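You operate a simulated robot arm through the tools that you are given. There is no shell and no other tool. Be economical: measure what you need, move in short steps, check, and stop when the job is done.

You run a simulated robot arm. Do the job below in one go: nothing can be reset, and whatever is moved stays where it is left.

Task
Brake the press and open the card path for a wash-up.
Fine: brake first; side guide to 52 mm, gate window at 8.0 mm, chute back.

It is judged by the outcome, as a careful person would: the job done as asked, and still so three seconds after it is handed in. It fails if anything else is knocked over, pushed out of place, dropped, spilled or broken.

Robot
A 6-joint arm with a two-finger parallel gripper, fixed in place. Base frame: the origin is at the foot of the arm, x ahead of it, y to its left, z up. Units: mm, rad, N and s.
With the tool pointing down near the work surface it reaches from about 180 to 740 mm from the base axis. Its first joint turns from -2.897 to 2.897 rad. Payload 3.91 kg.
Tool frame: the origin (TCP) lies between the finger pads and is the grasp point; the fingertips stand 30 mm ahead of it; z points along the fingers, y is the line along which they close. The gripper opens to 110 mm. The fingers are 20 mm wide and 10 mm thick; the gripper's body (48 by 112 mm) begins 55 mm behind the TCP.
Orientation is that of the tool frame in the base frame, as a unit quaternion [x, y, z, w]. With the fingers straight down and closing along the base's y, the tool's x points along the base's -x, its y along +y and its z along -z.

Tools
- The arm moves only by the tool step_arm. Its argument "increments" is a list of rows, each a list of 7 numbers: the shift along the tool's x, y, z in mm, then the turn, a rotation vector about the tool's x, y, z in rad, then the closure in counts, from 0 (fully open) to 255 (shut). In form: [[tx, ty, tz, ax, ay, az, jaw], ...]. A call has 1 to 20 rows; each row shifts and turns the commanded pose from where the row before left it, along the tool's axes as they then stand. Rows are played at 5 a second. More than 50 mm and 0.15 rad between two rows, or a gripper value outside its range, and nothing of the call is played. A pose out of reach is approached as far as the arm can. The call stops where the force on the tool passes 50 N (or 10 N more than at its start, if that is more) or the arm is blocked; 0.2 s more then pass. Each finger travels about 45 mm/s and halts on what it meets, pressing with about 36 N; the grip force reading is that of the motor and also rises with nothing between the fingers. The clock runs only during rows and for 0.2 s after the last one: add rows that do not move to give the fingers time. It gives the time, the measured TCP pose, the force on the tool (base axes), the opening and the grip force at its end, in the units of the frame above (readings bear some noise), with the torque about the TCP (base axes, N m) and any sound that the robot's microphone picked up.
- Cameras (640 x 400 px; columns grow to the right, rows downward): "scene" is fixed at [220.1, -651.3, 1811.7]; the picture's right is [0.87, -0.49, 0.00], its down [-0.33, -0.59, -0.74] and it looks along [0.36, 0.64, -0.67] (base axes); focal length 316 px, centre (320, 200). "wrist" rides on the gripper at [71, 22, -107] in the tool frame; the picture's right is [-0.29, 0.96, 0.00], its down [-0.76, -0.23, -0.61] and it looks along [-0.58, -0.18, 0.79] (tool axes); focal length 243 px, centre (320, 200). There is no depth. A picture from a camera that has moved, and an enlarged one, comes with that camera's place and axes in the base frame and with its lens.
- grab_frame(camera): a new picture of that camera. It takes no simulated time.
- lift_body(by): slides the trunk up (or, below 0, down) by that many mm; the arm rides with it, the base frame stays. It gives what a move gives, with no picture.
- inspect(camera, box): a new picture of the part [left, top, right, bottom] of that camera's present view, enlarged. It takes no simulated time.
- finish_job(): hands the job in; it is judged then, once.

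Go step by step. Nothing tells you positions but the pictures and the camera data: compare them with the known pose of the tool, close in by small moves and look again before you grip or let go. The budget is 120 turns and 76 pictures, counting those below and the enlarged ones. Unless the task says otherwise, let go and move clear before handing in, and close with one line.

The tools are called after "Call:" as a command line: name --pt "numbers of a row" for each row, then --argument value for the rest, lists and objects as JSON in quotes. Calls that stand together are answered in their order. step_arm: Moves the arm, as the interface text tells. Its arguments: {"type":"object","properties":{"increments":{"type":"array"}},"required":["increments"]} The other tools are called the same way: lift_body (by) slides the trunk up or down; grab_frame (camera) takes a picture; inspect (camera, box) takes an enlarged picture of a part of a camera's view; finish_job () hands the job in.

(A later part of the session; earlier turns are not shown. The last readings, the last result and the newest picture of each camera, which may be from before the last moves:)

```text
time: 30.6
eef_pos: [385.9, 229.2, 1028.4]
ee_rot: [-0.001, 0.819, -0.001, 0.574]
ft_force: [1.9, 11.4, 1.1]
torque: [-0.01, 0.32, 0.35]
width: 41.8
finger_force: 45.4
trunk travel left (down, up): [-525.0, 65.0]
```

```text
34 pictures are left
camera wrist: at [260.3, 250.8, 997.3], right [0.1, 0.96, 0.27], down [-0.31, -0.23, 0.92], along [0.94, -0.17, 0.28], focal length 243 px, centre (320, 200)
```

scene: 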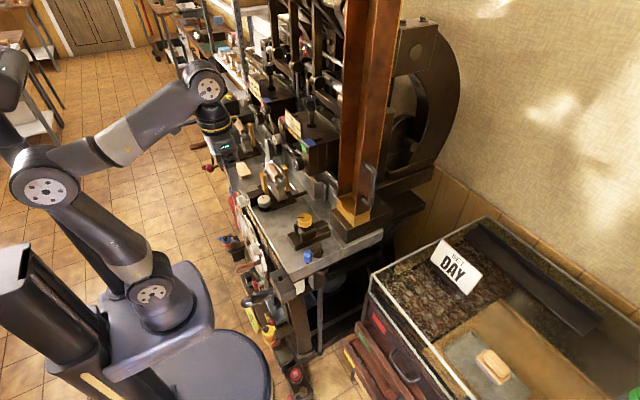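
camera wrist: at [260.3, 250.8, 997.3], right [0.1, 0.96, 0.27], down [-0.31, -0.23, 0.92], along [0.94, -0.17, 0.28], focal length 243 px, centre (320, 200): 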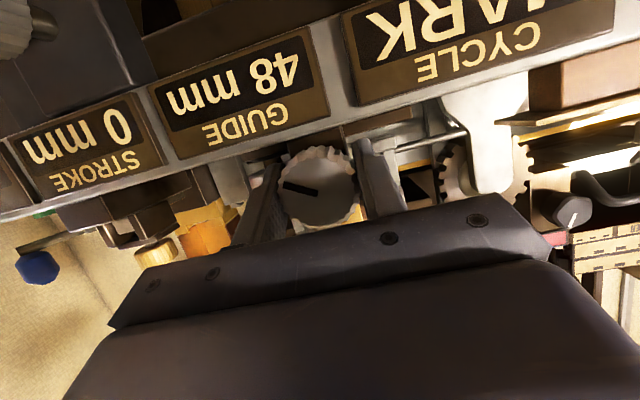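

Gripped. I turn the knob 0.3 rad clockwise (seen from the front) and read the plate.

Call:
step_arm --pt "0 1 0 -0.034 0 0.094 190" --pt "0 0 0 -0.034 0 0.094 190" --pt "0 0 0 -0.034 0 0.094 190"

Call:
grab_frame --camera "wrist"

```text
time: 31.4
eef_pos: [386.1, 228.3, 1045.5]
ee_rot: [0.091, 0.81, 0.116, 0.567]
ft_force: [-4.0, -39.9, -2.0]
torque: [-0.78, 0.49, -0.4]
width: 46.5
finger_force: 19.5
out of reach, approached as far as the arm can: row 3
trunk travel left (down, up): [-525.0, 65.0]
```

```text
33 pictures are left
camera wrist: at [261.4, 258.7, 1022.6], right [0.11, 0.83, 0.54], down [-0.32, -0.48, 0.82], along [0.94, -0.26, 0.21], focal length 243 px, centre (320, 200)
```

wrist: 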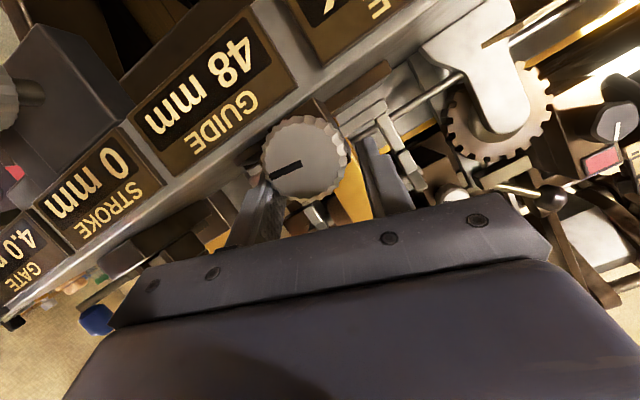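

The arm ran out of reach and slid up 17 mm on the knob; the reading is still 48. I open, return to level and check where the knob mark stands.

Call:
step_arm --pt "0 0 0 0 0 0 150" --pt "0 0 0 0 0 0 110" --pt "0 0 0 0 0 0 100" --pt "0 0 -20 0.034 0 -0.094 100" --pt "0 0 -30 0.034 0 -0.094 100" --pt "0 0 -30 0.034 0 -0.094 100"

Call:
grab_frame --camera "wrist"

```text
time: 32.8
eef_pos: [310.7, 234.1, 1071.5]
ee_rot: [-0.001, 0.819, -0.002, 0.574]
ft_force: [0.2, -0.1, 0.6]
torque: [0.01, 0.0, 0.01]
width: 66.7
finger_force: 0.2
trunk travel left (down, up): [-525.0, 65.0]
```

```text
32 pictures are left
camera wrist: at [184.3, 255.0, 1040.5], right [0.1, 0.96, 0.27], down [-0.31, -0.23, 0.92], along [0.94, -0.17, 0.28], focal length 243 px, centre (320, 200)
```

wrist: 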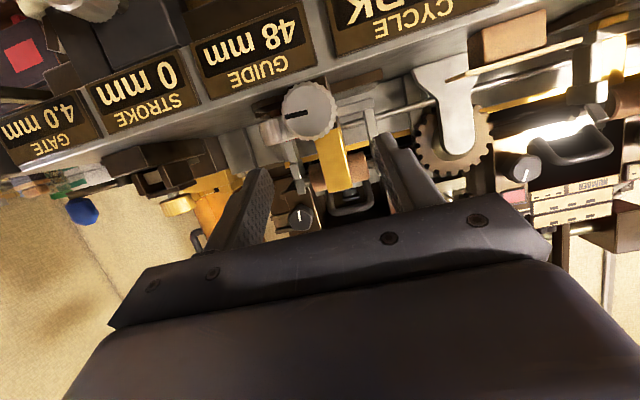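

Call:
inspect --camera "wrist" --box '[190, 20, 350, 120]'

```text
4.00 times, centred on (270, 70) of wrist
camera zoom: at [184.3, 255.0, 1040.5], right [0.1, 0.96, 0.27], down [-0.31, -0.23, 0.92], along [0.94, -0.17, 0.28], focal length 970 px, centre (520, 720)
```

zoom: 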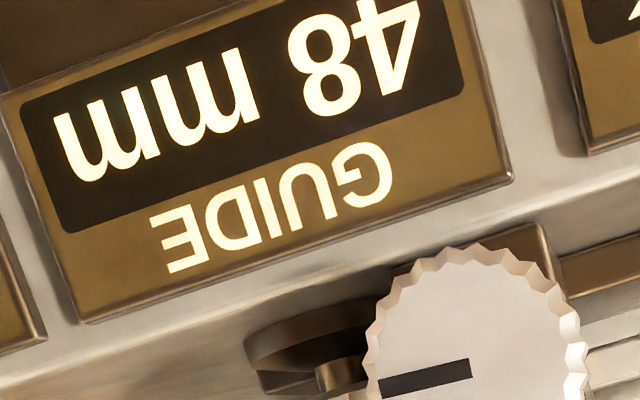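

The mark turned only about 20° counter-clockwise and the reading is unchanged, so I need a bigger turn. I test here, in free space, how far the wrist can roll the other way.

Call:
step_arm --pt "0 0 0 0.048 0 -0.132 100" --pt "0 0 0 0.048 0 -0.132 100" --pt "0 0 0 0.048 0 -0.132 100" --pt "0 0 0 0.048 0 -0.132 100" --pt "0 0 0 0.048 0 -0.132 100" --pt "0 0 0 0.048 0 -0.132 100" --pt "0 0 0 0.048 0 -0.132 100"

```text
time: 34.4
eef_pos: [310.1, 232.0, 1073.3]
ee_rot: [-0.271, 0.721, -0.389, 0.505]
ft_force: [0.3, 0.1, -0.3]
torque: [0.02, 0.01, -0.01]
width: 66.9
finger_force: 0.1
trunk travel left (down, up): [-525.0, 65.0]
```

Rolling the other way works fully (about 1 rad). I'll make the tool exactly horizontal so the knob axis coincides with the tool axis, with the roll at about -0.6.

Call:
step_arm --pt "0 0 0 0 -0.115 0 100" --pt "0 0 0 0 -0.115 0 110" --pt "0 0 0 0 -0.115 0 120" --pt "0 0 0 0 0 0.12 120" --pt "0 0 0 0 0 0.12 120" --pt "0 0 0 0 0 0.12 120"

```text
time: 35.8
eef_pos: [310.7, 231.1, 1073.0]
ee_rot: [-0.216, 0.674, -0.218, 0.672]
ft_force: [0.4, 0.8, -0.5]
torque: [-0.02, -0.01, 0.02]
width: 58.3
finger_force: 0.0
trunk travel left (down, up): [-525.0, 65.0]
```

Call:
step_arm --pt "19.2 12.6 0 0 0 0 120" --pt "19.2 12.6 0 0 0 0 120" --pt "0 0 20 0 0 0 120"

Call:
grab_frame --camera "wrist"

```text
time: 36.6
eef_pos: [330.6, 228.7, 1026.0]
ee_rot: [-0.217, 0.674, -0.218, 0.672]
ft_force: [-0.5, 0.7, -0.3]
torque: [0.0, -0.01, 0.02]
width: 58.4
finger_force: 0.1
trunk travel left (down, up): [-525.0, 65.0]
```

```text
30 pictures are left
camera wrist: at [222.3, 205.4, 954.8], right [0.0, 0.95, -0.32], down [-0.61, 0.26, 0.75], along [0.8, 0.19, 0.57], focal length 243 px, centre (320, 200)
```

wrist: 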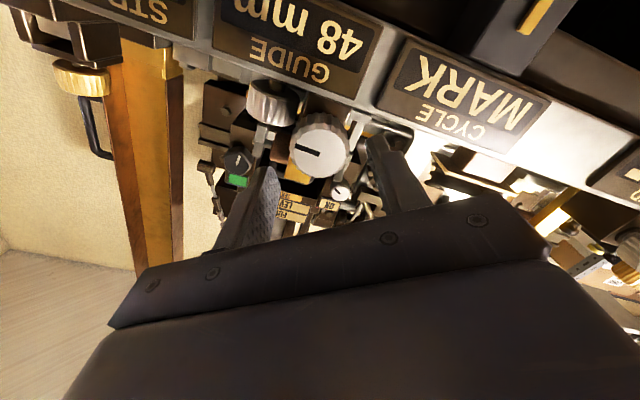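

Well centred. I advance, grip with the pads' front part, and turn clockwise 0.6 rad in steps.

Call:
step_arm --pt "0 0 21 0 0 0 120" --pt "0 0 21 0 0 0 120" --pt "0 0 0 0 0 0 150" --pt "0 0 0 0 0 0 190" --pt "0 0 0 0 0 0 190" --pt "0 0 0 0 0 0.12 190" --pt "0 0 0 0 0 0.12 190" --pt "0 0 0 0 0 0.12 190"

Call:
grab_frame --camera "wrist"

```text
time: 38.4
eef_pos: [372.0, 229.9, 1025.9]
ee_rot: [-0.093, 0.702, -0.094, 0.7]
ft_force: [-4.2, -7.1, -0.5]
torque: [0.03, 0.17, -0.56]
width: 41.3
finger_force: 45.1
trunk travel left (down, up): [-525.0, 65.0]
```

```text
29 pictures are left
camera wrist: at [264.1, 231.5, 950.9], right [0.0, 1.0, 0.03], down [-0.61, -0.02, 0.8], along [0.8, -0.02, 0.61], focal length 243 px, centre (320, 200)
```

wrist: 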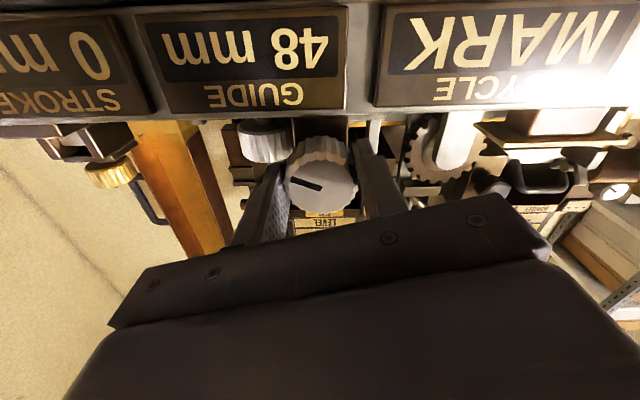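

The knob turns with low torque; the mark is about back at its starting angle. I continue clockwise.

Call:
step_arm --pt "0 0 0 0 0 0.12 190" --pt "0 0 0 0 0 0.12 190" --pt "0 0 0 0 0 0.06 190"

Call:
grab_frame --camera "wrist"

```text
time: 39.2
eef_pos: [373.7, 230.2, 1034.1]
ee_rot: [0.017, 0.708, 0.009, 0.706]
ft_force: [-13.4, -25.3, -10.7]
torque: [-0.13, -0.07, -0.25]
width: 41.8
finger_force: 17.8
out of reach, approached as far as the arm can: row 3
trunk travel left (down, up): [-525.0, 65.0]
```

```text
28 pictures are left
camera wrist: at [266.3, 254.9, 963.2], right [0.01, 0.95, 0.32], down [-0.61, -0.25, 0.75], along [0.79, -0.21, 0.57], focal length 243 px, centre (320, 200)
```

wrist: 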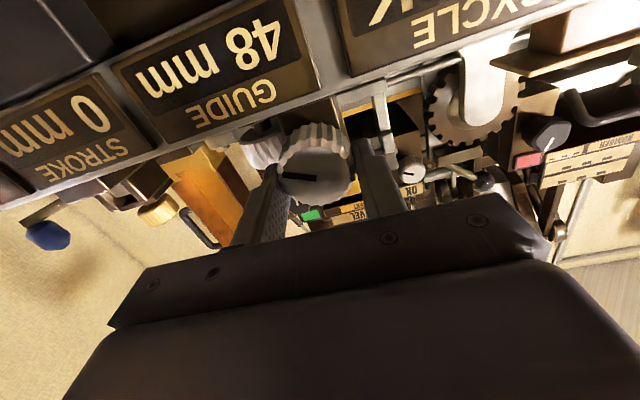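

At roll 0 the arm hits its limit again and slips; I stay below that. I re-grip level and try counter-clockwise with the full available range.

Call:
step_arm --pt "0 0 0 0 0 0 150" --pt "0 0 0 0 0 0 120" --pt "0 0 0 0 0 -0.12 120"

```text
time: 40.0
eef_pos: [373.9, 235.1, 1033.9]
ee_rot: [-0.029, 0.707, -0.031, 0.706]
ft_force: [0.0, 0.3, 0.4]
torque: [0.0, 0.02, -0.02]
width: 58.2
finger_force: 0.0
trunk travel left (down, up): [-525.0, 65.0]
```

Call:
step_arm --pt "7.6 -5.2 -1 0 0 0 120" --pt "0 0 0 0 0 0 150" --pt "0 0 0 0 0 0 190" --pt "0 0 0 0 0 0 190" --pt "0 0 0 0 0 -0.12 190" --pt "0 0 0 0 0 -0.12 190" --pt "0 0 0 0 0 -0.12 190" --pt "0 0 0 0 0 -0.12 190" --pt "0 0 0 0 0 -0.12 190"

Call:
grab_frame --camera "wrist"

```text
time: 42.0
eef_pos: [373.5, 228.9, 1026.4]
ee_rot: [-0.236, 0.666, -0.239, 0.666]
ft_force: [7.8, 7.1, 16.5]
torque: [0.02, -0.45, 0.94]
width: 41.6
finger_force: 44.7
trunk travel left (down, up): [-525.0, 65.0]
```

```text
27 pictures are left
camera wrist: at [266.1, 200.1, 956.6], right [0.0, 0.92, -0.38], down [-0.61, 0.3, 0.73], along [0.79, 0.23, 0.56], focal length 243 px, centre (320, 200)
```

wrist: 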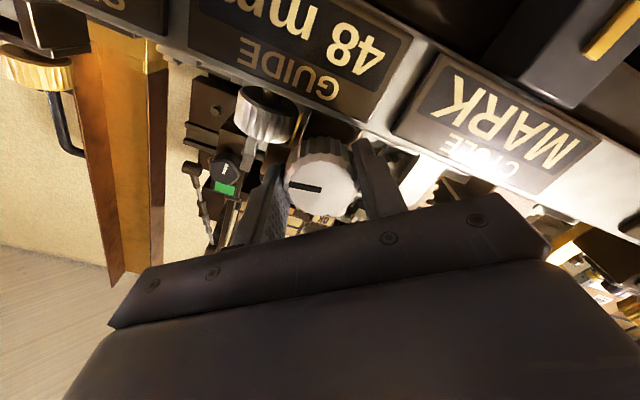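

Still 48 after about 40° counter-clockwise with almost no torque. I continue further counter-clockwise to see whether the reading responds.

Call:
step_arm --pt "0 0 -1 0 0 -0.13 190" --pt "0 0 0 0 0 -0.13 190" --pt "0 0 0 0 0 -0.13 190" --pt "0 0 0 0 0 -0.13 190"

Call:
grab_frame --camera "wrist"

```text
time: 43.0
eef_pos: [373.1, 227.8, 1027.0]
ee_rot: [-0.398, 0.583, -0.403, 0.583]
ft_force: [15.0, 3.5, 29.8]
torque: [0.08, 0.03, -0.43]
width: 41.5
finger_force: 45.1
trunk travel left (down, up): [-525.0, 65.0]
```

```text
26 pictures are left
camera wrist: at [265.6, 168.9, 980.7], right [0.01, 0.61, -0.79], down [-0.61, 0.63, 0.48], along [0.8, 0.48, 0.37], focal length 243 px, centre (320, 200)
```

wrist: 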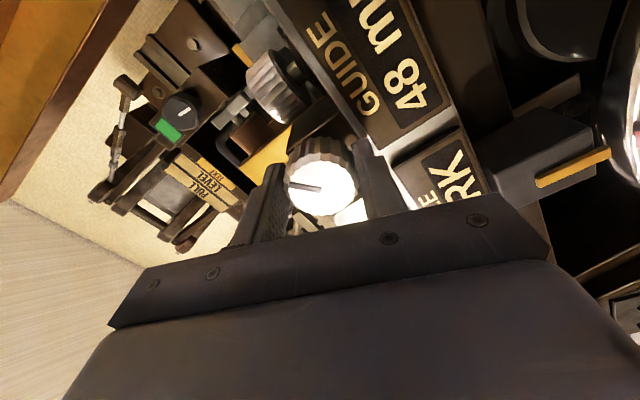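

The mark follows the gripper but the reading is still 48; it may be a fine screw. I ratchet back and take another stroke.

Call:
step_arm --pt "0 0 0 0 0 0 150" --pt "0 0 0 0 0 0 120" --pt "0 0 0 0 0 0.13 120" --pt "0 0 0 0 0 0.13 120" --pt "0 0 0 0 0 0.13 120" --pt "0 0 0 0 0 0.13 120" --pt "0 0 0 0 0 0.13 120" --pt "0 0 0 0 0 0.13 120" --pt "0 0 0 0 0 0.13 120" --pt "0 0 0 0 0 0.13 120"

```text
time: 45.2
eef_pos: [371.8, 228.5, 1026.1]
ee_rot: [-0.057, 0.705, -0.058, 0.704]
ft_force: [0.4, 0.4, 0.1]
torque: [-0.01, 0.04, -0.01]
width: 58.4
finger_force: 0.0
trunk travel left (down, up): [-525.0, 65.0]
```

Call:
step_arm --pt "-1 0.7 1 0 0 0 150" --pt "0 0 0 0 0 0 190" --pt "0 0 0 0 0 0 190" --pt "0 0 0 0 0 -0.13 190" --pt "0 0 0 0 0 -0.13 190" --pt "0 0 0 0 0 -0.13 190" --pt "0 0 0 0 0 -0.13 190" --pt "0 0 0 0 0 -0.13 190" --pt "0 0 0 0 0 -0.13 190" --pt "0 0 0 0 0 -0.13 190" --pt "0 0 0 0 0 -0.13 190"

Call:
grab_frame --camera "wrist"

```text
time: 47.6
eef_pos: [373.7, 227.5, 1027.8]
ee_rot: [-0.399, 0.583, -0.402, 0.583]
ft_force: [0.7, -5.7, 6.7]
torque: [1.0, -0.04, 0.13]
width: 41.9
finger_force: 45.1
trunk travel left (down, up): [-525.0, 65.0]
```

```text
25 pictures are left
camera wrist: at [265.3, 169.1, 980.9], right [0.0, 0.61, -0.79], down [-0.61, 0.63, 0.49], along [0.8, 0.48, 0.37], focal length 243 px, centre (320, 200)
```

wrist: 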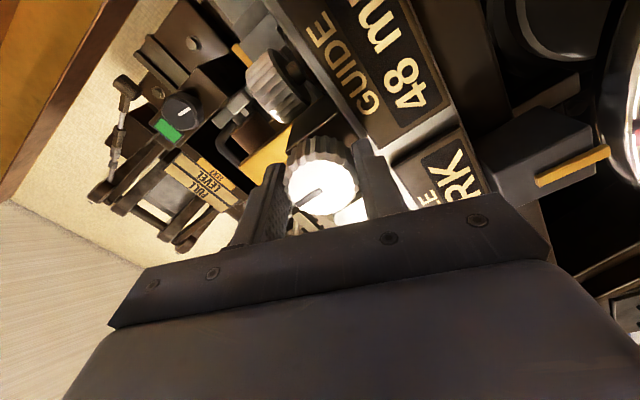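

The knob hit a stop about 90° from its start with 1 N·m and no change in reading: it behaves like a quarter-turn clamp, now released. The red-marked knob at about (455, 181, 1033) is then the adjuster; I retreat and go above it.

Call:
step_arm --pt "0 0 0 0 0 0 150" --pt "0 0 0 0 0 0 110" --pt "0 0 -40 0 0 0.13 100" --pt "0 0 -40 0 0 0.13 100" --pt "0 0 -20 0 0 0.13 100" --pt "0 0 0 0 0 0.13 100" --pt "0 0 0 0 0 0.13 100" --pt "-25 0 0 0 0 0.13 100" --pt "-30 0 0 0 0 0.13 100" --pt "-30 0 0 0 0 0 100" --pt "-30 0 0 0 0 0 100" --pt "-30 0 0 0 0 0 100" --pt "-30 0 0 0 0 0 100"

```text
time: 50.4
eef_pos: [274.7, 288.4, 1190.3]
ee_rot: [-0.103, 0.7, -0.104, 0.699]
ft_force: [0.2, 0.1, 0.1]
torque: [0.0, -0.03, -0.05]
width: 66.8
finger_force: 0.1
trunk travel left (down, up): [-525.0, 65.0]
```

Call:
step_arm --pt "0 0 0 0 0 0.145 100" --pt "0 0 0 0 0 0.145 100" --pt "0 0 0 0 0.145 0 100" --pt "0 0 0 0 0.145 0 100" --pt "0 0 0 0 0.145 0 100" --pt "0 0 0 0 0.145 0 100" --pt "0 0 0 0 0.145 0 100" --pt "0 0 0 0 0.145 0 100" --pt "0 0 0 0 0.145 0 100" --pt "0 0 0 0 0.145 0 100" --pt "0 0 0 0 0.145 0 100" --pt "0 0 0 0 0.145 0 100" --pt "0 0 0 0 0.121 0 100"

```text
time: 53.2
eef_pos: [273.2, 288.8, 1188.8]
ee_rot: [0.002, 1.0, -0.002, -0.001]
ft_force: [0.1, 0.4, 0.0]
torque: [-0.02, -0.02, -0.01]
width: 66.8
finger_force: 0.0
trunk travel left (down, up): [-525.0, 65.0]
```

Call:
step_arm --pt "-36.4 -21.5 0 0 0 0 100" --pt "-36.4 -21.5 0 0 0 0 100" --pt "-36.4 -21.5 0 0 0 0 100" --pt "-36.4 -21.5 0 0 0 0 100" --pt "-36.4 -21.5 0 0 0 0 100" --pt "0 0 0 0 0 -0.149 100" --pt "0 0 0 0 0 -0.149 100" --pt "0 0 0 0 0 -0.149 100" --pt "0 0 0 0 0 -0.149 100" --pt "0 0 0 0 0 -0.149 100" --pt "0 0 0 0 0 -0.149 100" --pt "0 0 0 0 0 -0.149 100" --pt "0 0 0 0 0 -0.149 100"

Call:
grab_frame --camera "wrist"

```text
time: 56.0
eef_pos: [456.5, 180.9, 1190.2]
ee_rot: [-0.561, 0.828, -0.002, -0.002]
ft_force: [-0.4, 0.8, -0.3]
torque: [0.01, 0.01, -0.01]
width: 67.1
finger_force: 0.0
trunk travel left (down, up): [-525.0, 65.0]
```

```text
24 pictures are left
camera wrist: at [408.8, 123.1, 1297.1], right [-0.78, 0.62, 0.0], down [0.5, 0.62, 0.6], along [0.38, 0.47, -0.8], focal length 243 px, centre (320, 200)
```

wrist: 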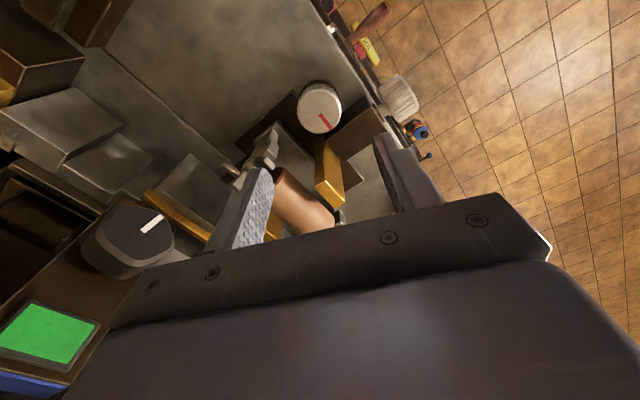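

The red-mark knob is centred under the tool at (457, 183). I turn the fingers to close along x, clear of the block, and descend on it.

Call:
step_arm --pt "0 0 0 0 0 -0.149 100" --pt "0 0 0 0 0 -0.149 100" --pt "0 0 0 0 0 -0.149 100" --pt "-2 0 35 0 0 0 100" --pt "0 0 35 0 0 0 100" --pt "0 0 35 0 0 0 100" --pt "0 0 15 0 0 0 100"

Call:
grab_frame --camera "wrist"

```text
time: 57.3
eef_pos: [458.3, 181.0, 1117.9]
ee_rot: [0.73, -0.683, 0.007, -0.011]
ft_force: [-9.8, -2.1, 16.6]
torque: [-0.17, -0.76, -0.17]
width: 61.8
finger_force: 0.1
trunk travel left (down, up): [-525.0, 65.0]
stopped in row 6: the force on the tool passed its limit at 70 N (the readings are from after the stop); the commanded pose is now the measured one
```

```text
23 pictures are left
camera wrist: at [437.4, 108.6, 1223.3], right [-0.97, 0.23, -0.02], down [0.16, 0.77, 0.62], along [0.16, 0.6, -0.79], focal length 243 px, centre (320, 200)
```

wrist: 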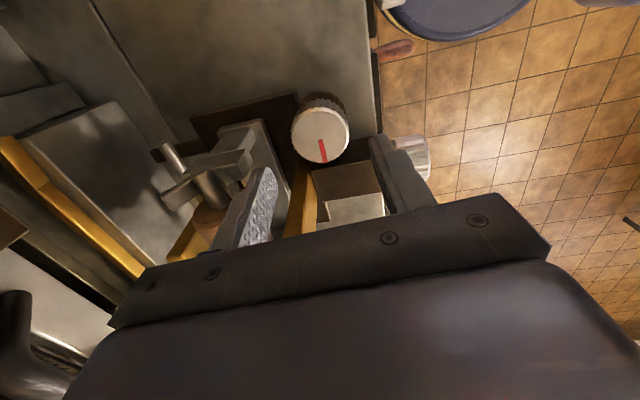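

A finger came down on the roller bracket beside the knob (stopped at z 1118). I lift off, straighten the tool, narrow the opening to about 50 mm, and look at the bracket.

Call:
step_arm --pt "0 0 -20 0 0 0 100" --pt "0 0 -15 -0.025 0.005 0 120" --pt "0 0 0 0 0 0.1 138" --pt "0 0 0 0 0 0.08 138"

Call:
inspect --camera "wrist" --box '[160, 40, 460, 240]'

```text
time: 58.3
eef_pos: [458.4, 183.2, 1149.1]
ee_rot: [-0.665, 0.747, -0.001, -0.002]
ft_force: [0.1, 0.6, -0.2]
torque: [0.03, 0.01, -0.03]
width: 50.6
finger_force: 0.2
trunk travel left (down, up): [-525.0, 65.0]
```

```text
2.00 times, centred on (310, 140) of wrist
camera zoom: at [427.7, 114.5, 1256.2], right [-0.92, 0.4, 0.0], down [0.32, 0.73, 0.61], along [0.24, 0.56, -0.8], focal length 485 px, centre (340, 320)
```

zoom: 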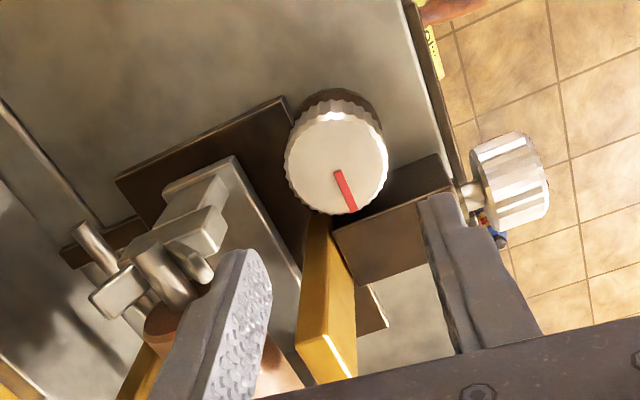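

The bracket looks undisturbed, and the surroundings are now clear: block y ≥ 214, stand x ≥ 508. With the narrow opening I rotate to a freer angle and descend onto the knob in small steps.

Call:
step_arm --pt "0 0 0 0 0 0.13 138" --pt "0 0 0 0 0 0.13 138" --pt "0 1 30 0 0 0 138" --pt "0 0 20 0 0 0 138" --pt "0 0 20 0 0 0 138" --pt "0 0 12 0 0 0 138" --pt "0 0 12 0 0 0 138"

```text
time: 60.1
eef_pos: [459.9, 184.3, 1062.9]
ee_rot: [-0.565, 0.825, -0.003, 0.011]
ft_force: [-7.7, -1.9, 20.3]
torque: [-0.11, -1.33, -0.16]
width: 50.3
finger_force: 0.2
trunk travel left (down, up): [-525.0, 65.0]
stopped in row 7: the force on the tool passed its limit at 52 N (the readings are from after the stop); the commanded pose is now the measured one
```

Call:
step_arm --pt "0 0 -6 -0.01 0.02 0 138"

Call:
grab_frame --camera "wrist"

Call:
inspect --camera "scene" --box '[210, 110, 350, 200]'

```text
time: 60.5
eef_pos: [460.0, 183.6, 1065.3]
ee_rot: [-0.564, 0.826, -0.003, -0.006]
ft_force: [-1.5, 0.4, -2.0]
torque: [0.0, -0.1, -0.01]
width: 49.3
finger_force: 0.0
trunk travel left (down, up): [-525.0, 65.0]
```

```text
21 pictures are left
camera wrist: at [414.2, 126.3, 1173.2], right [-0.79, 0.62, 0.0], down [0.49, 0.63, 0.6], along [0.37, 0.47, -0.8], focal length 243 px, centre (320, 200)
```

wrist: 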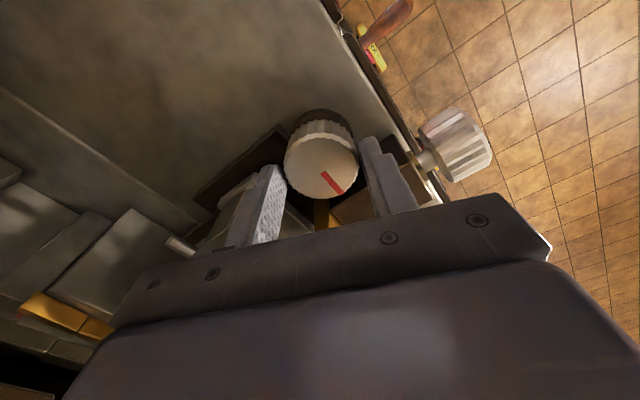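

```text
4.44 times, centred on (280, 155) of scene
camera zoom: at [220.1, -651.3, 1811.7], right [0.87, -0.49, 0.0], down [-0.33, -0.59, -0.74], along [0.36, 0.64, -0.67], focal length 1404 px, centre (498, 400)
```

zoom: 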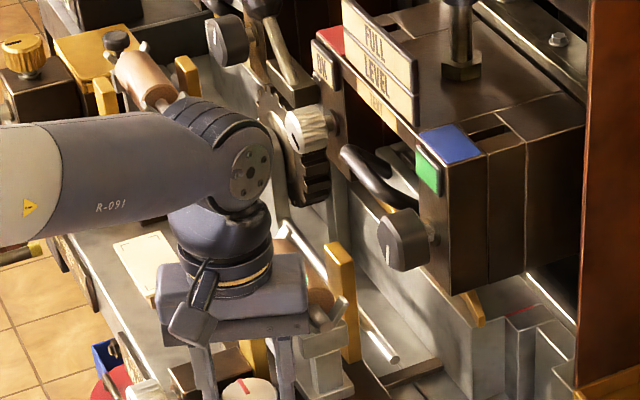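

The fingertips already overlap the knob by about 10 mm; the gripper body just touched a roller prong lower down, so I stay at this height. I close and turn the red-mark knob 0.4 rad counter-clockwise (from above).

Call:
step_arm --pt "0 0 0 0 0 0 160" --pt "0 0 0 0 0 0 190" --pt "0 0 0 0 0 0 190" --pt "0 0 0 0 0 -0.1 190" --pt "0 0 0 0 0 -0.1 190" --pt "0 0 0 0 0 -0.1 190" --pt "0 0 0 0 0 -0.1 190"

Call:
grab_frame --camera "wrist"

```text
time: 62.2
eef_pos: [460.2, 175.6, 1069.6]
ee_rot: [0.709, -0.705, 0.003, 0.007]
ft_force: [-2.9, -41.9, 8.7]
torque: [3.37, 0.36, -3.58]
width: 45.5
finger_force: 45.5
trunk travel left (down, up): [-525.0, 65.0]
stopped in row 7: the force on the tool passed its limit at 53 N (the readings are from after the stop); the commanded pose is now the measured one
```

```text
19 pictures are left
camera wrist: at [439.4, 105.3, 1176.7], right [-0.96, 0.28, 0.0], down [0.23, 0.77, 0.6], along [0.17, 0.57, -0.8], focal length 243 px, centre (320, 200)
```

wrist: 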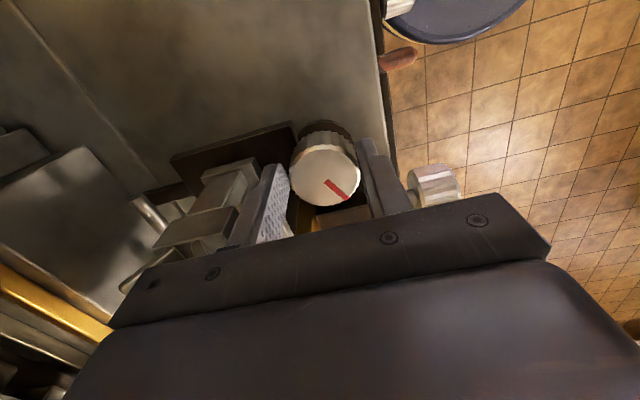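

The gripper body met something at the +x side, but the knob turned about 0.35 rad with it. I release, rise, and go back to read the GUIDE plate.

Call:
step_arm --pt "0 0 0 0 0 0 160" --pt "0 0 0 0 0 0 138" --pt "0 0 -15 0 0 0.05 138" --pt "0 0 -30 0 0 0.1 138" --pt "0 0 -40 0 0 0.14 138" --pt "0 0 -40 0 0 0.149 138" --pt "0 0 0 0 0 0.149 138" --pt "0 0 0 0 0 0.149 138" --pt "0 0 0 0 0 0.149 138" --pt "0 0 0 0 0 0.149 138" --pt "0 0 0 0 0 0.149 138" --pt "0 0 0 0 0 0.149 138" --pt "0 0 0 0 0 0.149 138" --pt "0 0 0 0 0 0.149 138" --pt "30 0 0 0 0 0 138" --pt "30 0 0 0 0 0 138" --pt "20 0 0 0 0 0 138"

Call:
grab_frame --camera "wrist"

```text
time: 65.8
eef_pos: [380.5, 189.2, 1194.4]
ee_rot: [0.021, 1.0, -0.008, -0.001]
ft_force: [-0.7, 0.1, 0.2]
torque: [-0.01, -0.02, -0.01]
width: 50.3
finger_force: 0.1
trunk travel left (down, up): [-525.0, 65.0]
```

```text
18 pictures are left
camera wrist: at [309.7, 215.3, 1300.9], right [0.33, 0.94, -0.02], down [0.75, -0.25, 0.61], along [0.57, -0.21, -0.79], focal length 243 px, centre (320, 200)
```

wrist: 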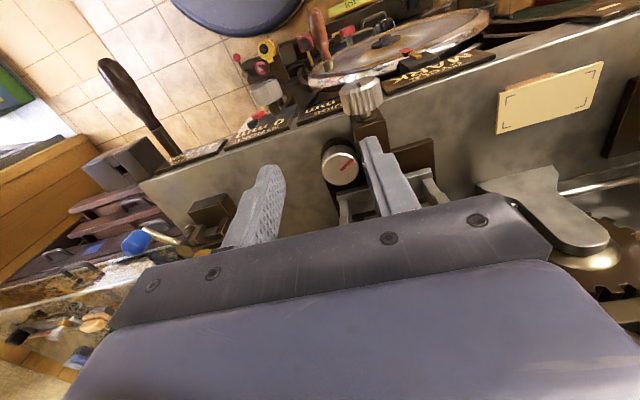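

Call:
inspect --camera "wrist" --box '[270, 60, 430, 160]'

```text
4.00 times, centred on (350, 110) of wrist
camera zoom: at [309.7, 215.3, 1300.9], right [0.33, 0.94, -0.02], down [0.75, -0.25, 0.61], along [0.57, -0.21, -0.79], focal length 970 px, centre (200, 560)
```

zoom: 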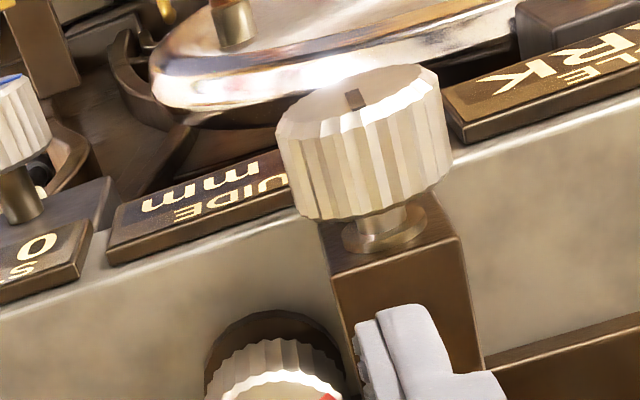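

The front knob hides the digits; I go to the earlier front viewpoint to read the plate.

Call:
step_arm --pt "40 0 0 0 0 -0.03 138" --pt "40 0 0 0 0 0 138" --pt "40 0 0 0 -0.139 0 138" --pt "30 0 0 0 -0.139 0 138" --pt "0 0 0 0 -0.139 0 138" --pt "0 0 0 0 -0.139 0 138" --pt "0 0 0 0 -0.139 0 138"

Call:
grab_frame --camera "wrist"

```text
time: 67.4
eef_pos: [230.9, 191.4, 1188.8]
ee_rot: [0.004, 0.941, -0.008, 0.339]
ft_force: [-0.3, 0.7, -0.2]
torque: [-0.04, 0.04, -0.01]
width: 50.4
finger_force: 0.0
trunk travel left (down, up): [-525.0, 65.0]
```

```text
16 pictures are left
camera wrist: at [107.5, 214.7, 1224.5], right [0.24, 0.96, 0.17], down [0.19, -0.22, 0.96], along [0.95, -0.19, -0.24], focal length 243 px, centre (320, 200)
```

wrist: 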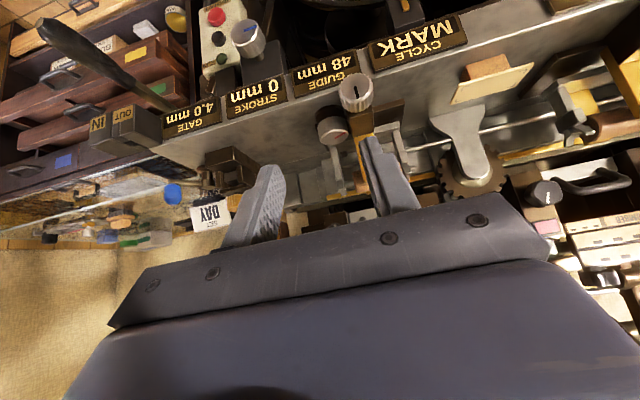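

Still 48 mm after 0.35 rad on the red knob, so it needs a larger turn. I return above it, to grip at a lower yaw angle where the body stays clear, and ratchet it.

Call:
step_arm --pt "0 0 0 0 0.139 0 138" --pt "0 0 0 0 0.139 0 138" --pt "0 0 0 0 0.139 0 138" --pt "0 0 0 0 0.139 0 138" --pt "0 0 0 0 0.139 0 138" --pt "-46 -1.2 0 0 0 0 138" --pt "-46 -1.2 0 0 0 0 138" --pt "-46 -1.2 0 0 0 0 138" --pt "-46 -1.2 0 0 0 0 138" --pt "-43.5 -1.2 0 0 0 0 138" --pt "0 0 0 0 0 -0.14 138" --pt "0 0 0 0 0 -0.14 138" --pt "0 0 0 0 0 -0.14 138" --pt "0 0 0 0 0 -0.14 138" --pt "0 0 0 0 0 -0.14 138" --pt "0 0 0 0 0 -0.14 138" --pt "0 0 0 0 0 -0.14 138"

```text
time: 71.0
eef_pos: [458.3, 183.3, 1186.9]
ee_rot: [-0.466, 0.885, -0.006, -0.005]
ft_force: [0.5, 0.2, -0.5]
torque: [0.01, -0.04, 0.01]
width: 50.3
finger_force: 0.1
trunk travel left (down, up): [-525.0, 65.0]
```

Call:
step_arm --pt "-1 0.7 40 0 0 -0.13 138" --pt "0 0 40 0 0 0 138" --pt "0 0 25 0 0 0 138" --pt "0 0 15 0 0 0 138" --pt "0 0 0 0 0 0 165" --pt "0 0 0 0 0 0 190" --pt "0 0 0 0 0 0 190" --pt "0 0 0 0 0 -0.1 190" --pt "0 0 0 0 0 -0.1 190" --pt "0 0 0 0 0 -0.1 190"

```text
time: 73.2
eef_pos: [458.1, 180.9, 1069.3]
ee_rot: [-0.643, 0.766, -0.006, -0.005]
ft_force: [-4.1, -2.3, -4.9]
torque: [-0.01, -0.69, 0.03]
width: 45.9
finger_force: 45.0
trunk travel left (down, up): [-525.0, 65.0]
```

The knob turns freely here. I ratchet again the same way.

Call:
step_arm --pt "0 0 0 0 0 0 160" --pt "-2 0 0 0 0 0 138" --pt "-1 0 0 0 0 0.12 138" --pt "0 0 0 0 0 0.12 138" --pt "0 0 0 0 0 0.12 138" --pt "0 0 0 0 0 0 165" --pt "0 0 0 0 0 0 190" --pt "0 0 0 0 0 0 190" --pt "0 0 0 0 0 -0.1 190" --pt "0 0 0 0 0 -0.1 190" --pt "0 0 0 0 0 -0.1 190" --pt "0 0 0 0 0 -0.1 190" --pt "0 0 0 0 0 0 160" --pt "0 0 0 0 0 0 138" --pt "0 0 0 0 0 0.13 138" --pt "0 0 0 0 0 0.13 138" --pt "0 0 0 0 0 0.13 138" --pt "0 0 0 0 0 0 165" --pt "0 0 0 0 0 0 190" --pt "0 0 0 0 0 0 190"

```text
time: 77.4
eef_pos: [458.3, 183.7, 1066.7]
ee_rot: [-0.5, 0.866, -0.006, -0.006]
ft_force: [-1.8, -3.0, -7.9]
torque: [-0.05, -0.21, 0.02]
width: 45.5
finger_force: 45.1
trunk travel left (down, up): [-525.0, 65.0]
```

Another stroke, then I look at the knob from the wrist to confirm it turned.

Call:
step_arm --pt "0 0 0 0 0 -0.1 190" --pt "0 0 0 0 0 -0.1 190" --pt "0 0 0 0 0 -0.1 190" --pt "0 0 0 0 0 -0.1 190"

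Call:
grab_frame --camera "wrist"

```text
time: 78.4
eef_pos: [460.1, 183.6, 1067.2]
ee_rot: [-0.661, 0.751, -0.003, -0.005]
ft_force: [-0.7, -7.5, -16.6]
torque: [2.85, 0.08, -2.0]
width: 45.4
finger_force: 44.8
trunk travel left (down, up): [-525.0, 65.0]
```

```text
15 pictures are left
camera wrist: at [429.4, 115.9, 1175.2], right [-0.91, 0.41, 0.0], down [0.33, 0.73, 0.6], along [0.24, 0.54, -0.8], focal length 243 px, centre (320, 200)
```

wrist: 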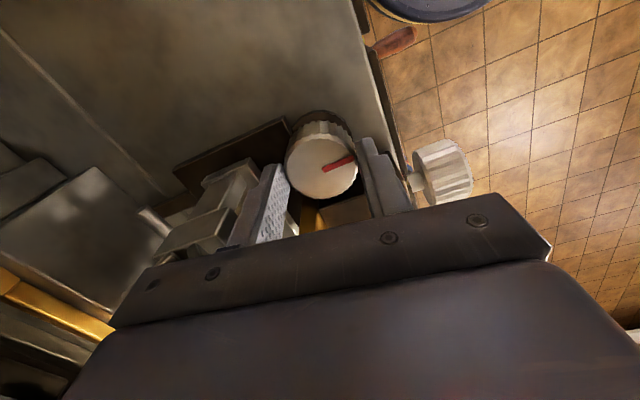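

Call:
step_arm --pt "0 0 0 0 0 0 160" --pt "0 0 0 0 0 0 138" --pt "0 0 -20 0 0 0.1 138" --pt "0 0 -40 0 0 0.145 138" --pt "0 0 -40 0 0 0.145 138" --pt "0 0 -20 0 0 0.145 138" --pt "0 0 0 0 0 0.145 138" --pt "0 0 0 0 0 0.145 138" --pt "0 0 0 0 0 0.145 138" --pt "0 0 0 0 0 0.145 138" --pt "0 0 0 0 0 0.145 138" --pt "0 0 0 0 0 0.145 138" --pt "0 0 0 0 0 0.035 138" --pt "30 -25 0 0 0 0 138" --pt "30 -25 0 0 0 0 138" --pt "30 -25 0 0 0 0 138"

Call:
inspect --camera "wrist" --box '[270, 0, 510, 150]'

```text
time: 81.8
eef_pos: [369.2, 112.0, 1190.6]
ee_rot: [-0.004, 1.0, -0.007, -0.002]
ft_force: [0.6, 0.0, 0.5]
torque: [0.02, 0.0, 0.01]
width: 50.5
finger_force: 0.1
trunk travel left (down, up): [-525.0, 65.0]
```

```text
2.67 times, centred on (390, 75) of wrist
camera zoom: at [298.5, 134.0, 1296.9], right [0.28, 0.96, -0.01], down [0.76, -0.22, 0.61], along [0.58, -0.18, -0.79], focal length 647 px, centre (133, 533)
```

zoom: 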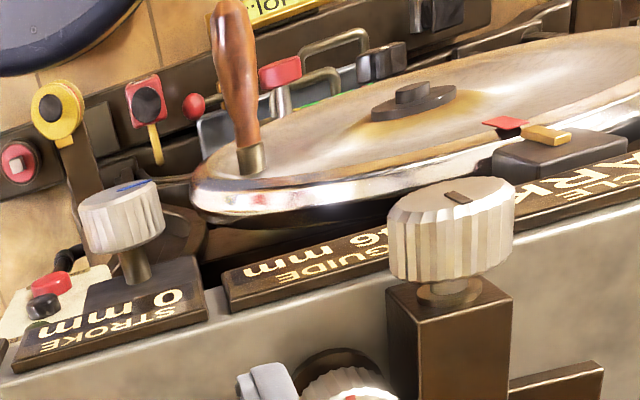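

The plate now shows 46 mm: the red-mark knob is the adjuster, and counter-clockwise reduces it. I need about +6 mm, i.e. roughly 4.5 rad clockwise; I return and ratchet clockwise.

Call:
step_arm --pt "-29.7 24 0 0 0 0 138" --pt "-29.7 24 0 0 0 0 138" --pt "-29.7 24 0 0 0 0 138" --pt "0 0 0 0 0 -0.142 138" --pt "0 0 0 0 0 -0.142 138" --pt "0 0 0 0 0 -0.142 138" --pt "0 0 0 0 0 -0.142 138" --pt "0 0 0 0 0 -0.142 138" --pt "0 0 0 0 0 -0.142 138" --pt "0 0 0 0 0 -0.142 138" --pt "0 0 0 0 0 -0.142 138" --pt "0 0 0 0 0 -0.142 138" --pt "0 0 0 0 0 -0.13 138" --pt "0 0 40 0 0 0 138" --pt "0 0 40 0 0 0 138" --pt "0 0 28 0 0 0 138" --pt "0 0 15 0 0 0 138" --pt "0 0 0 0 0 0 138"

```text
time: 85.7
eef_pos: [460.5, 183.0, 1068.4]
ee_rot: [-0.65, 0.76, -0.005, -0.001]
ft_force: [0.3, 0.4, 0.2]
torque: [-0.02, 0.03, -0.02]
width: 50.5
finger_force: 0.0
trunk travel left (down, up): [-525.0, 65.0]
stopped in row 18: the force on the tool passed its limit at 52 N (the readings are from after the stop); the commanded pose is now the measured one
```

Call:
step_arm --pt "-1 1.7 -1 0 0 0.06 138" --pt "0 0 0 0 0 0 190" --pt "0 0 0 0 0 0 190" --pt "0 0 0 0 0 0.12 190" --pt "0 0 0 0 0 0.12 190" --pt "0 0 0 0 0 0.12 190" --pt "0 0 0 0 0 0 138" --pt "0 0 0 0 0 -0.12 138" --pt "0 0 0 0 0 -0.12 138" --pt "0 0 0 0 0 -0.12 138" --pt "0 0 0 0 0 0 190" --pt "0 0 0 0 0 0 190" --pt "0 0 0 0 0 0.12 190" --pt "0 0 0 0 0 0.12 190" --pt "0 0 0 0 0 0.12 190"

```text
time: 88.9
eef_pos: [459.8, 184.5, 1071.4]
ee_rot: [-0.477, 0.879, -0.006, 0.002]
ft_force: [15.5, -6.0, 4.2]
torque: [-1.34, 0.12, -0.03]
width: 45.5
finger_force: 44.4
trunk travel left (down, up): [-525.0, 65.0]
```

Two clean clockwise strokes. I continue in the same way.

Call:
step_arm --pt "0 0 0 0 0 0 138" --pt "-0.5 -0.8 3 0 0 -0.13 138" --pt "0 0 0 0 0 -0.13 138" --pt "0 0 0 0 0 -0.13 138" --pt "0 0 0 0 0 0 190" --pt "0 0 0 0 0 0 190" --pt "0 0 0 0 0 0.13 190" --pt "0 0 0 0 0 0.13 190" --pt "0 0 0 0 0 0.13 190" --pt "0 0 0 0 0 0 138" --pt "0 0 0 0 0 -0.13 138" --pt "0 0 0 0 0 -0.13 138" --pt "0 0 0 0 0 -0.13 138" --pt "0 0 0 0 0 0 190" --pt "0 0 0 0 0 0 190" --pt "0 0 0 0 0 0.13 190" --pt "0 0 0 0 0 0.13 190" --pt "0 0 0 0 0 0.13 190"

```text
time: 92.7
eef_pos: [458.8, 183.6, 1068.1]
ee_rot: [-0.476, 0.88, -0.007, 0.001]
ft_force: [3.7, -3.3, 8.2]
torque: [-1.13, 0.62, -0.01]
width: 45.5
finger_force: 45.0
trunk travel left (down, up): [-525.0, 65.0]
```

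Call:
step_arm --pt "0 0 0 0 0 0 138" --pt "0 0 0 0 0 -0.13 138" --pt "0 0 0 0 0 -0.13 138" --pt "0 0 0 0 0 -0.13 138" --pt "0 0 0 0 0 0 190" --pt "0 0 0 0 0 0 190" --pt "0 0 0 0 0 0.13 190" --pt "0 0 0 0 0 0.13 190" --pt "0 0 0 0 0 0.13 190" --pt "0 0 0 0 0 0 138" --pt "0 0 0 0 0 -0.13 138" --pt "0 0 0 0 0 -0.13 138" --pt "0 0 0 0 0 -0.13 138" --pt "0 0 0 0 0 0 190" --pt "0 0 0 0 0 0 190" --pt "0 0 0 0 0 0.13 190" --pt "0 0 0 0 0 0.13 190" --pt "0 0 0 0 0 0.13 190"

Call:
step_arm --pt "0 0 0 0 0 0 138" --pt "0 0 0 0 0 -0.13 138" --pt "0 0 0 0 0 -0.13 138" --pt "0 0 0 0 0 -0.13 138" --pt "0 0 0 0 0 0 190" --pt "0 0 0 0 0 0 190" --pt "0 0 0 0 0 0.13 190" --pt "0 0 0 0 0 0.13 190" --pt "0 0 0 0 0 0.13 190" --pt "0 0 0 0 0 0 138" --pt "0 0 0 0 0 -0.13 138" --pt "0 0 0 0 0 -0.13 138" --pt "0 0 0 0 0 -0.13 138" --pt "0 0 0 0 0 0 190" --pt "0 0 0 0 0 0 190" --pt "0 0 0 0 0 0.13 190" --pt "0 0 0 0 0 0.13 190" --pt "0 0 0 0 0 0.13 190"

```text
time: 96.5
eef_pos: [460.1, 184.7, 1069.0]
ee_rot: [-0.477, 0.879, -0.006, 0.001]
ft_force: [8.8, -2.0, 0.3]
torque: [-1.15, 0.5, 0.04]
width: 45.3
finger_force: 44.9
trunk travel left (down, up): [-525.0, 65.0]
```

```text
time: 100.3
eef_pos: [460.0, 184.1, 1068.1]
ee_rot: [-0.476, 0.879, -0.006, 0.001]
ft_force: [5.8, -1.6, 7.6]
torque: [-0.97, 0.71, 0.0]
width: 45.5
finger_force: 45.1
trunk travel left (down, up): [-525.0, 65.0]
```

About 3.06 rad clockwise so far. I rise and read the plate to calibrate.

Call:
step_arm --pt "0 0 0 0 0 0 138" --pt "0 0 -20 0 0 0 138" --pt "0 0 -40 0 0 0.141 138" --pt "0 0 -40 0 0 0.141 138" --pt "0 0 -22 0 0 0.141 138" --pt "0 0 0 0 0 0.141 138" --pt "0 0 0 0 0 0.141 138" --pt "0 0 0 0 0 0.141 138" --pt "0 0 0 0 0 0.141 138" --pt "30 -35 0 0 0 0 138" --pt "30 -35 0 0 0 0 138" --pt "30 -35 0 0 0 0 138"

Call:
inspect --camera "wrist" --box '[290, 0, 530, 150]'

```text
time: 102.9
eef_pos: [370.7, 81.7, 1188.8]
ee_rot: [-0.004, 1.0, -0.005, 0.004]
ft_force: [0.0, -0.3, 0.6]
torque: [-0.01, -0.02, -0.01]
width: 50.6
finger_force: 0.0
trunk travel left (down, up): [-525.0, 65.0]
```

```text
2.67 times, centred on (410, 75) of wrist
camera zoom: at [297.1, 103.4, 1295.0], right [0.28, 0.96, -0.01], down [0.76, -0.22, 0.62], along [0.59, -0.18, -0.79], focal length 647 px, centre (80, 533)
```

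zoom: 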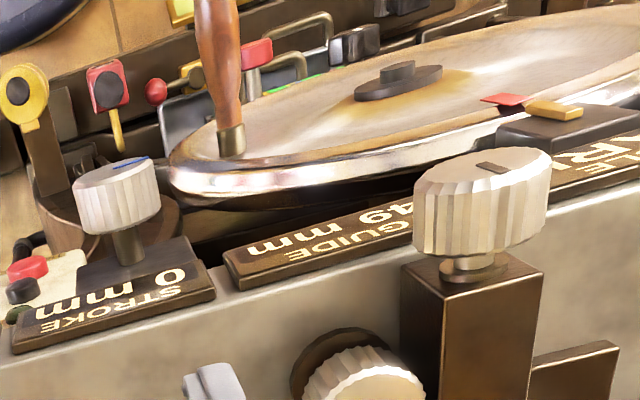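

It reads 49 mm: about 0.38 mm per stroke. I go back for six more strokes.

Call:
step_arm --pt "-29.7 34.2 0 0 0 0 138" --pt "-29.7 34.2 0 0 0 0 138" --pt "-29.9 34.2 0 0 0 0 138" --pt "0 0 0 0 0 -0.149 138" --pt "0 0 0 0 0 -0.149 138" --pt "0 0 0 0 0 -0.149 138" --pt "0 0 0 0 0 -0.149 138" --pt "0 0 0 0 0 -0.149 138" --pt "0 0 0 0 0 -0.149 138" --pt "0 0 0 0 0 -0.149 138" --pt "0 0 40 0 0 -0.149 138" --pt "0 0 40 0 0 -0.149 138" --pt "0 0 28 0 0 0 138" --pt "0 0 13 0 0 0 138" --pt "0 0 0 0 0 0 138"

Call:
step_arm --pt "0 0 0 0 0 0 190" --pt "0 0 0 0 0 0 190" --pt "0 0 0 0 0 0.13 190" --pt "0 0 0 0 0 0.13 190" --pt "0 0 0 0 0 0.13 190" --pt "0 0 0 0 0 0 138" --pt "0 0 0 0 0 -0.13 138" --pt "0 0 0 0 0 -0.13 138" --pt "0 0 0 0 0 -0.13 138" --pt "0 0 0 0 0 0 190" --pt "0 0 0 0 0 0 190" --pt "0 0 0 0 0 0.13 190" --pt "0 0 0 0 0 0.13 190" --pt "0 0 0 0 0 0.13 190"

```text
time: 106.1
eef_pos: [459.0, 182.6, 1068.5]
ee_rot: [-0.624, 0.781, -0.008, 0.0]
ft_force: [-0.2, 0.0, 0.7]
torque: [-0.03, 0.0, -0.02]
width: 50.2
finger_force: 0.1
trunk travel left (down, up): [-525.0, 65.0]
```

```text
time: 109.1
eef_pos: [457.3, 183.9, 1070.2]
ee_rot: [-0.461, 0.887, -0.006, 0.001]
ft_force: [5.2, -1.2, 7.8]
torque: [-1.0, 0.69, -0.01]
width: 45.7
finger_force: 44.3
trunk travel left (down, up): [-525.0, 65.0]
```

Call:
step_arm --pt "0 0 0 0 0 0 138" --pt "0 -1.2 1 0 0 -0.13 138" --pt "0 0 0 0 0 -0.13 138" --pt "0 0 0 0 0 -0.13 138" --pt "0 0 0 0 0 0 190" --pt "0 0 0 0 0 0 190" --pt "0 0 0 0 0 0.13 190" --pt "0 0 0 0 0 0.13 190" --pt "0 0 0 0 0 0.13 190" --pt "0 0 0 0 0 0 138" --pt "0 0 0 0 0 -0.13 138" --pt "0 0 0 0 0 -0.13 138" --pt "0 0 0 0 0 -0.13 138" --pt "0 0 0 0 0 0 190" --pt "0 0 0 0 0 0 190" --pt "0 0 0 0 0 0.13 190" --pt "0 0 0 0 0 0.13 190" --pt "0 0 0 0 0 0.13 190"

Call:
step_arm --pt "0 0 0 0 0 0 138" --pt "0 0 0 0 0 -0.13 138" --pt "0 0 0 0 0 -0.13 138" --pt "0 0 0 0 0 -0.13 138" --pt "0 0 0 0 0 0 190" --pt "0 0 0 0 0 0 190" --pt "0 0 0 0 0 0.13 190" --pt "0 0 0 0 0 0.13 190" --pt "0 0 0 0 0 0.13 190" --pt "0 0 0 0 0 0 138" --pt "0 0 0 0 0 -0.13 138" --pt "0 0 0 0 0 -0.13 138" --pt "0 0 0 0 0 -0.13 138" --pt "0 0 0 0 0 0 190" --pt "0 0 0 0 0 0 190" --pt "0 0 0 0 0 0.13 190" --pt "0 0 0 0 0 0.13 190" --pt "0 0 0 0 0 0.13 190"

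Call:
step_arm --pt "0 0 0 0 0 0 138" --pt "0 0 -20 0 0 0 138" --pt "0 0 -40 0 0 0.137 138" --pt "0 0 -40 0 0 0.137 138" --pt "0 0 -22 0 0 0.137 138" --pt "0 0 0 0 0 0.137 138" --pt "0 0 0 0 0 0.137 138" --pt "0 0 0 0 0 0.137 138" --pt "0 0 0 0 0 0.137 138" --pt "30 -38 0 0 0 0 138" --pt "30 -38 0 0 0 0 138" --pt "30 -38 0 0 0 0 138"

Call:
inspect --camera "wrist" --box '[290, 0, 530, 150]'

```text
time: 112.9
eef_pos: [458.8, 182.2, 1068.5]
ee_rot: [-0.461, 0.887, -0.006, 0.002]
ft_force: [-6.6, -2.7, 11.5]
torque: [-0.97, 1.04, 0.02]
width: 45.5
finger_force: 45.2
trunk travel left (down, up): [-525.0, 65.0]
```

```text
time: 116.7
eef_pos: [457.1, 181.4, 1068.2]
ee_rot: [-0.461, 0.887, -0.006, 0.001]
ft_force: [-6.6, 0.6, 0.5]
torque: [-0.87, 1.27, 0.03]
width: 45.6
finger_force: 44.4
trunk travel left (down, up): [-525.0, 65.0]
```

```text
time: 119.3
eef_pos: [369.4, 66.4, 1188.5]
ee_rot: [0.0, 1.0, -0.005, 0.004]
ft_force: [0.3, -0.4, 0.7]
torque: [0.0, 0.02, 0.0]
width: 50.2
finger_force: 0.2
trunk travel left (down, up): [-525.0, 65.0]
```

```text
2.67 times, centred on (410, 75) of wrist
camera zoom: at [296.8, 88.3, 1294.8], right [0.29, 0.96, -0.01], down [0.76, -0.22, 0.62], along [0.59, -0.18, -0.79], focal length 647 px, centre (80, 533)
```

zoom: 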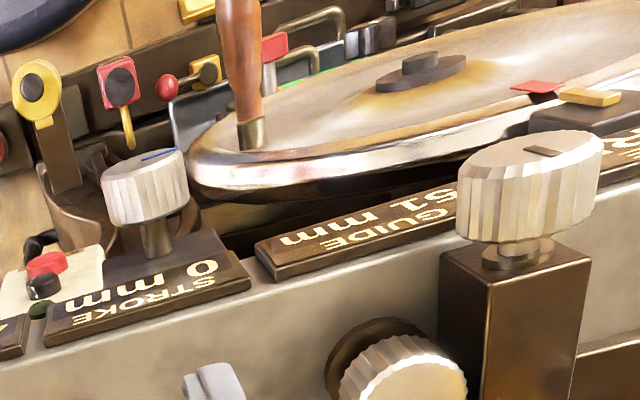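

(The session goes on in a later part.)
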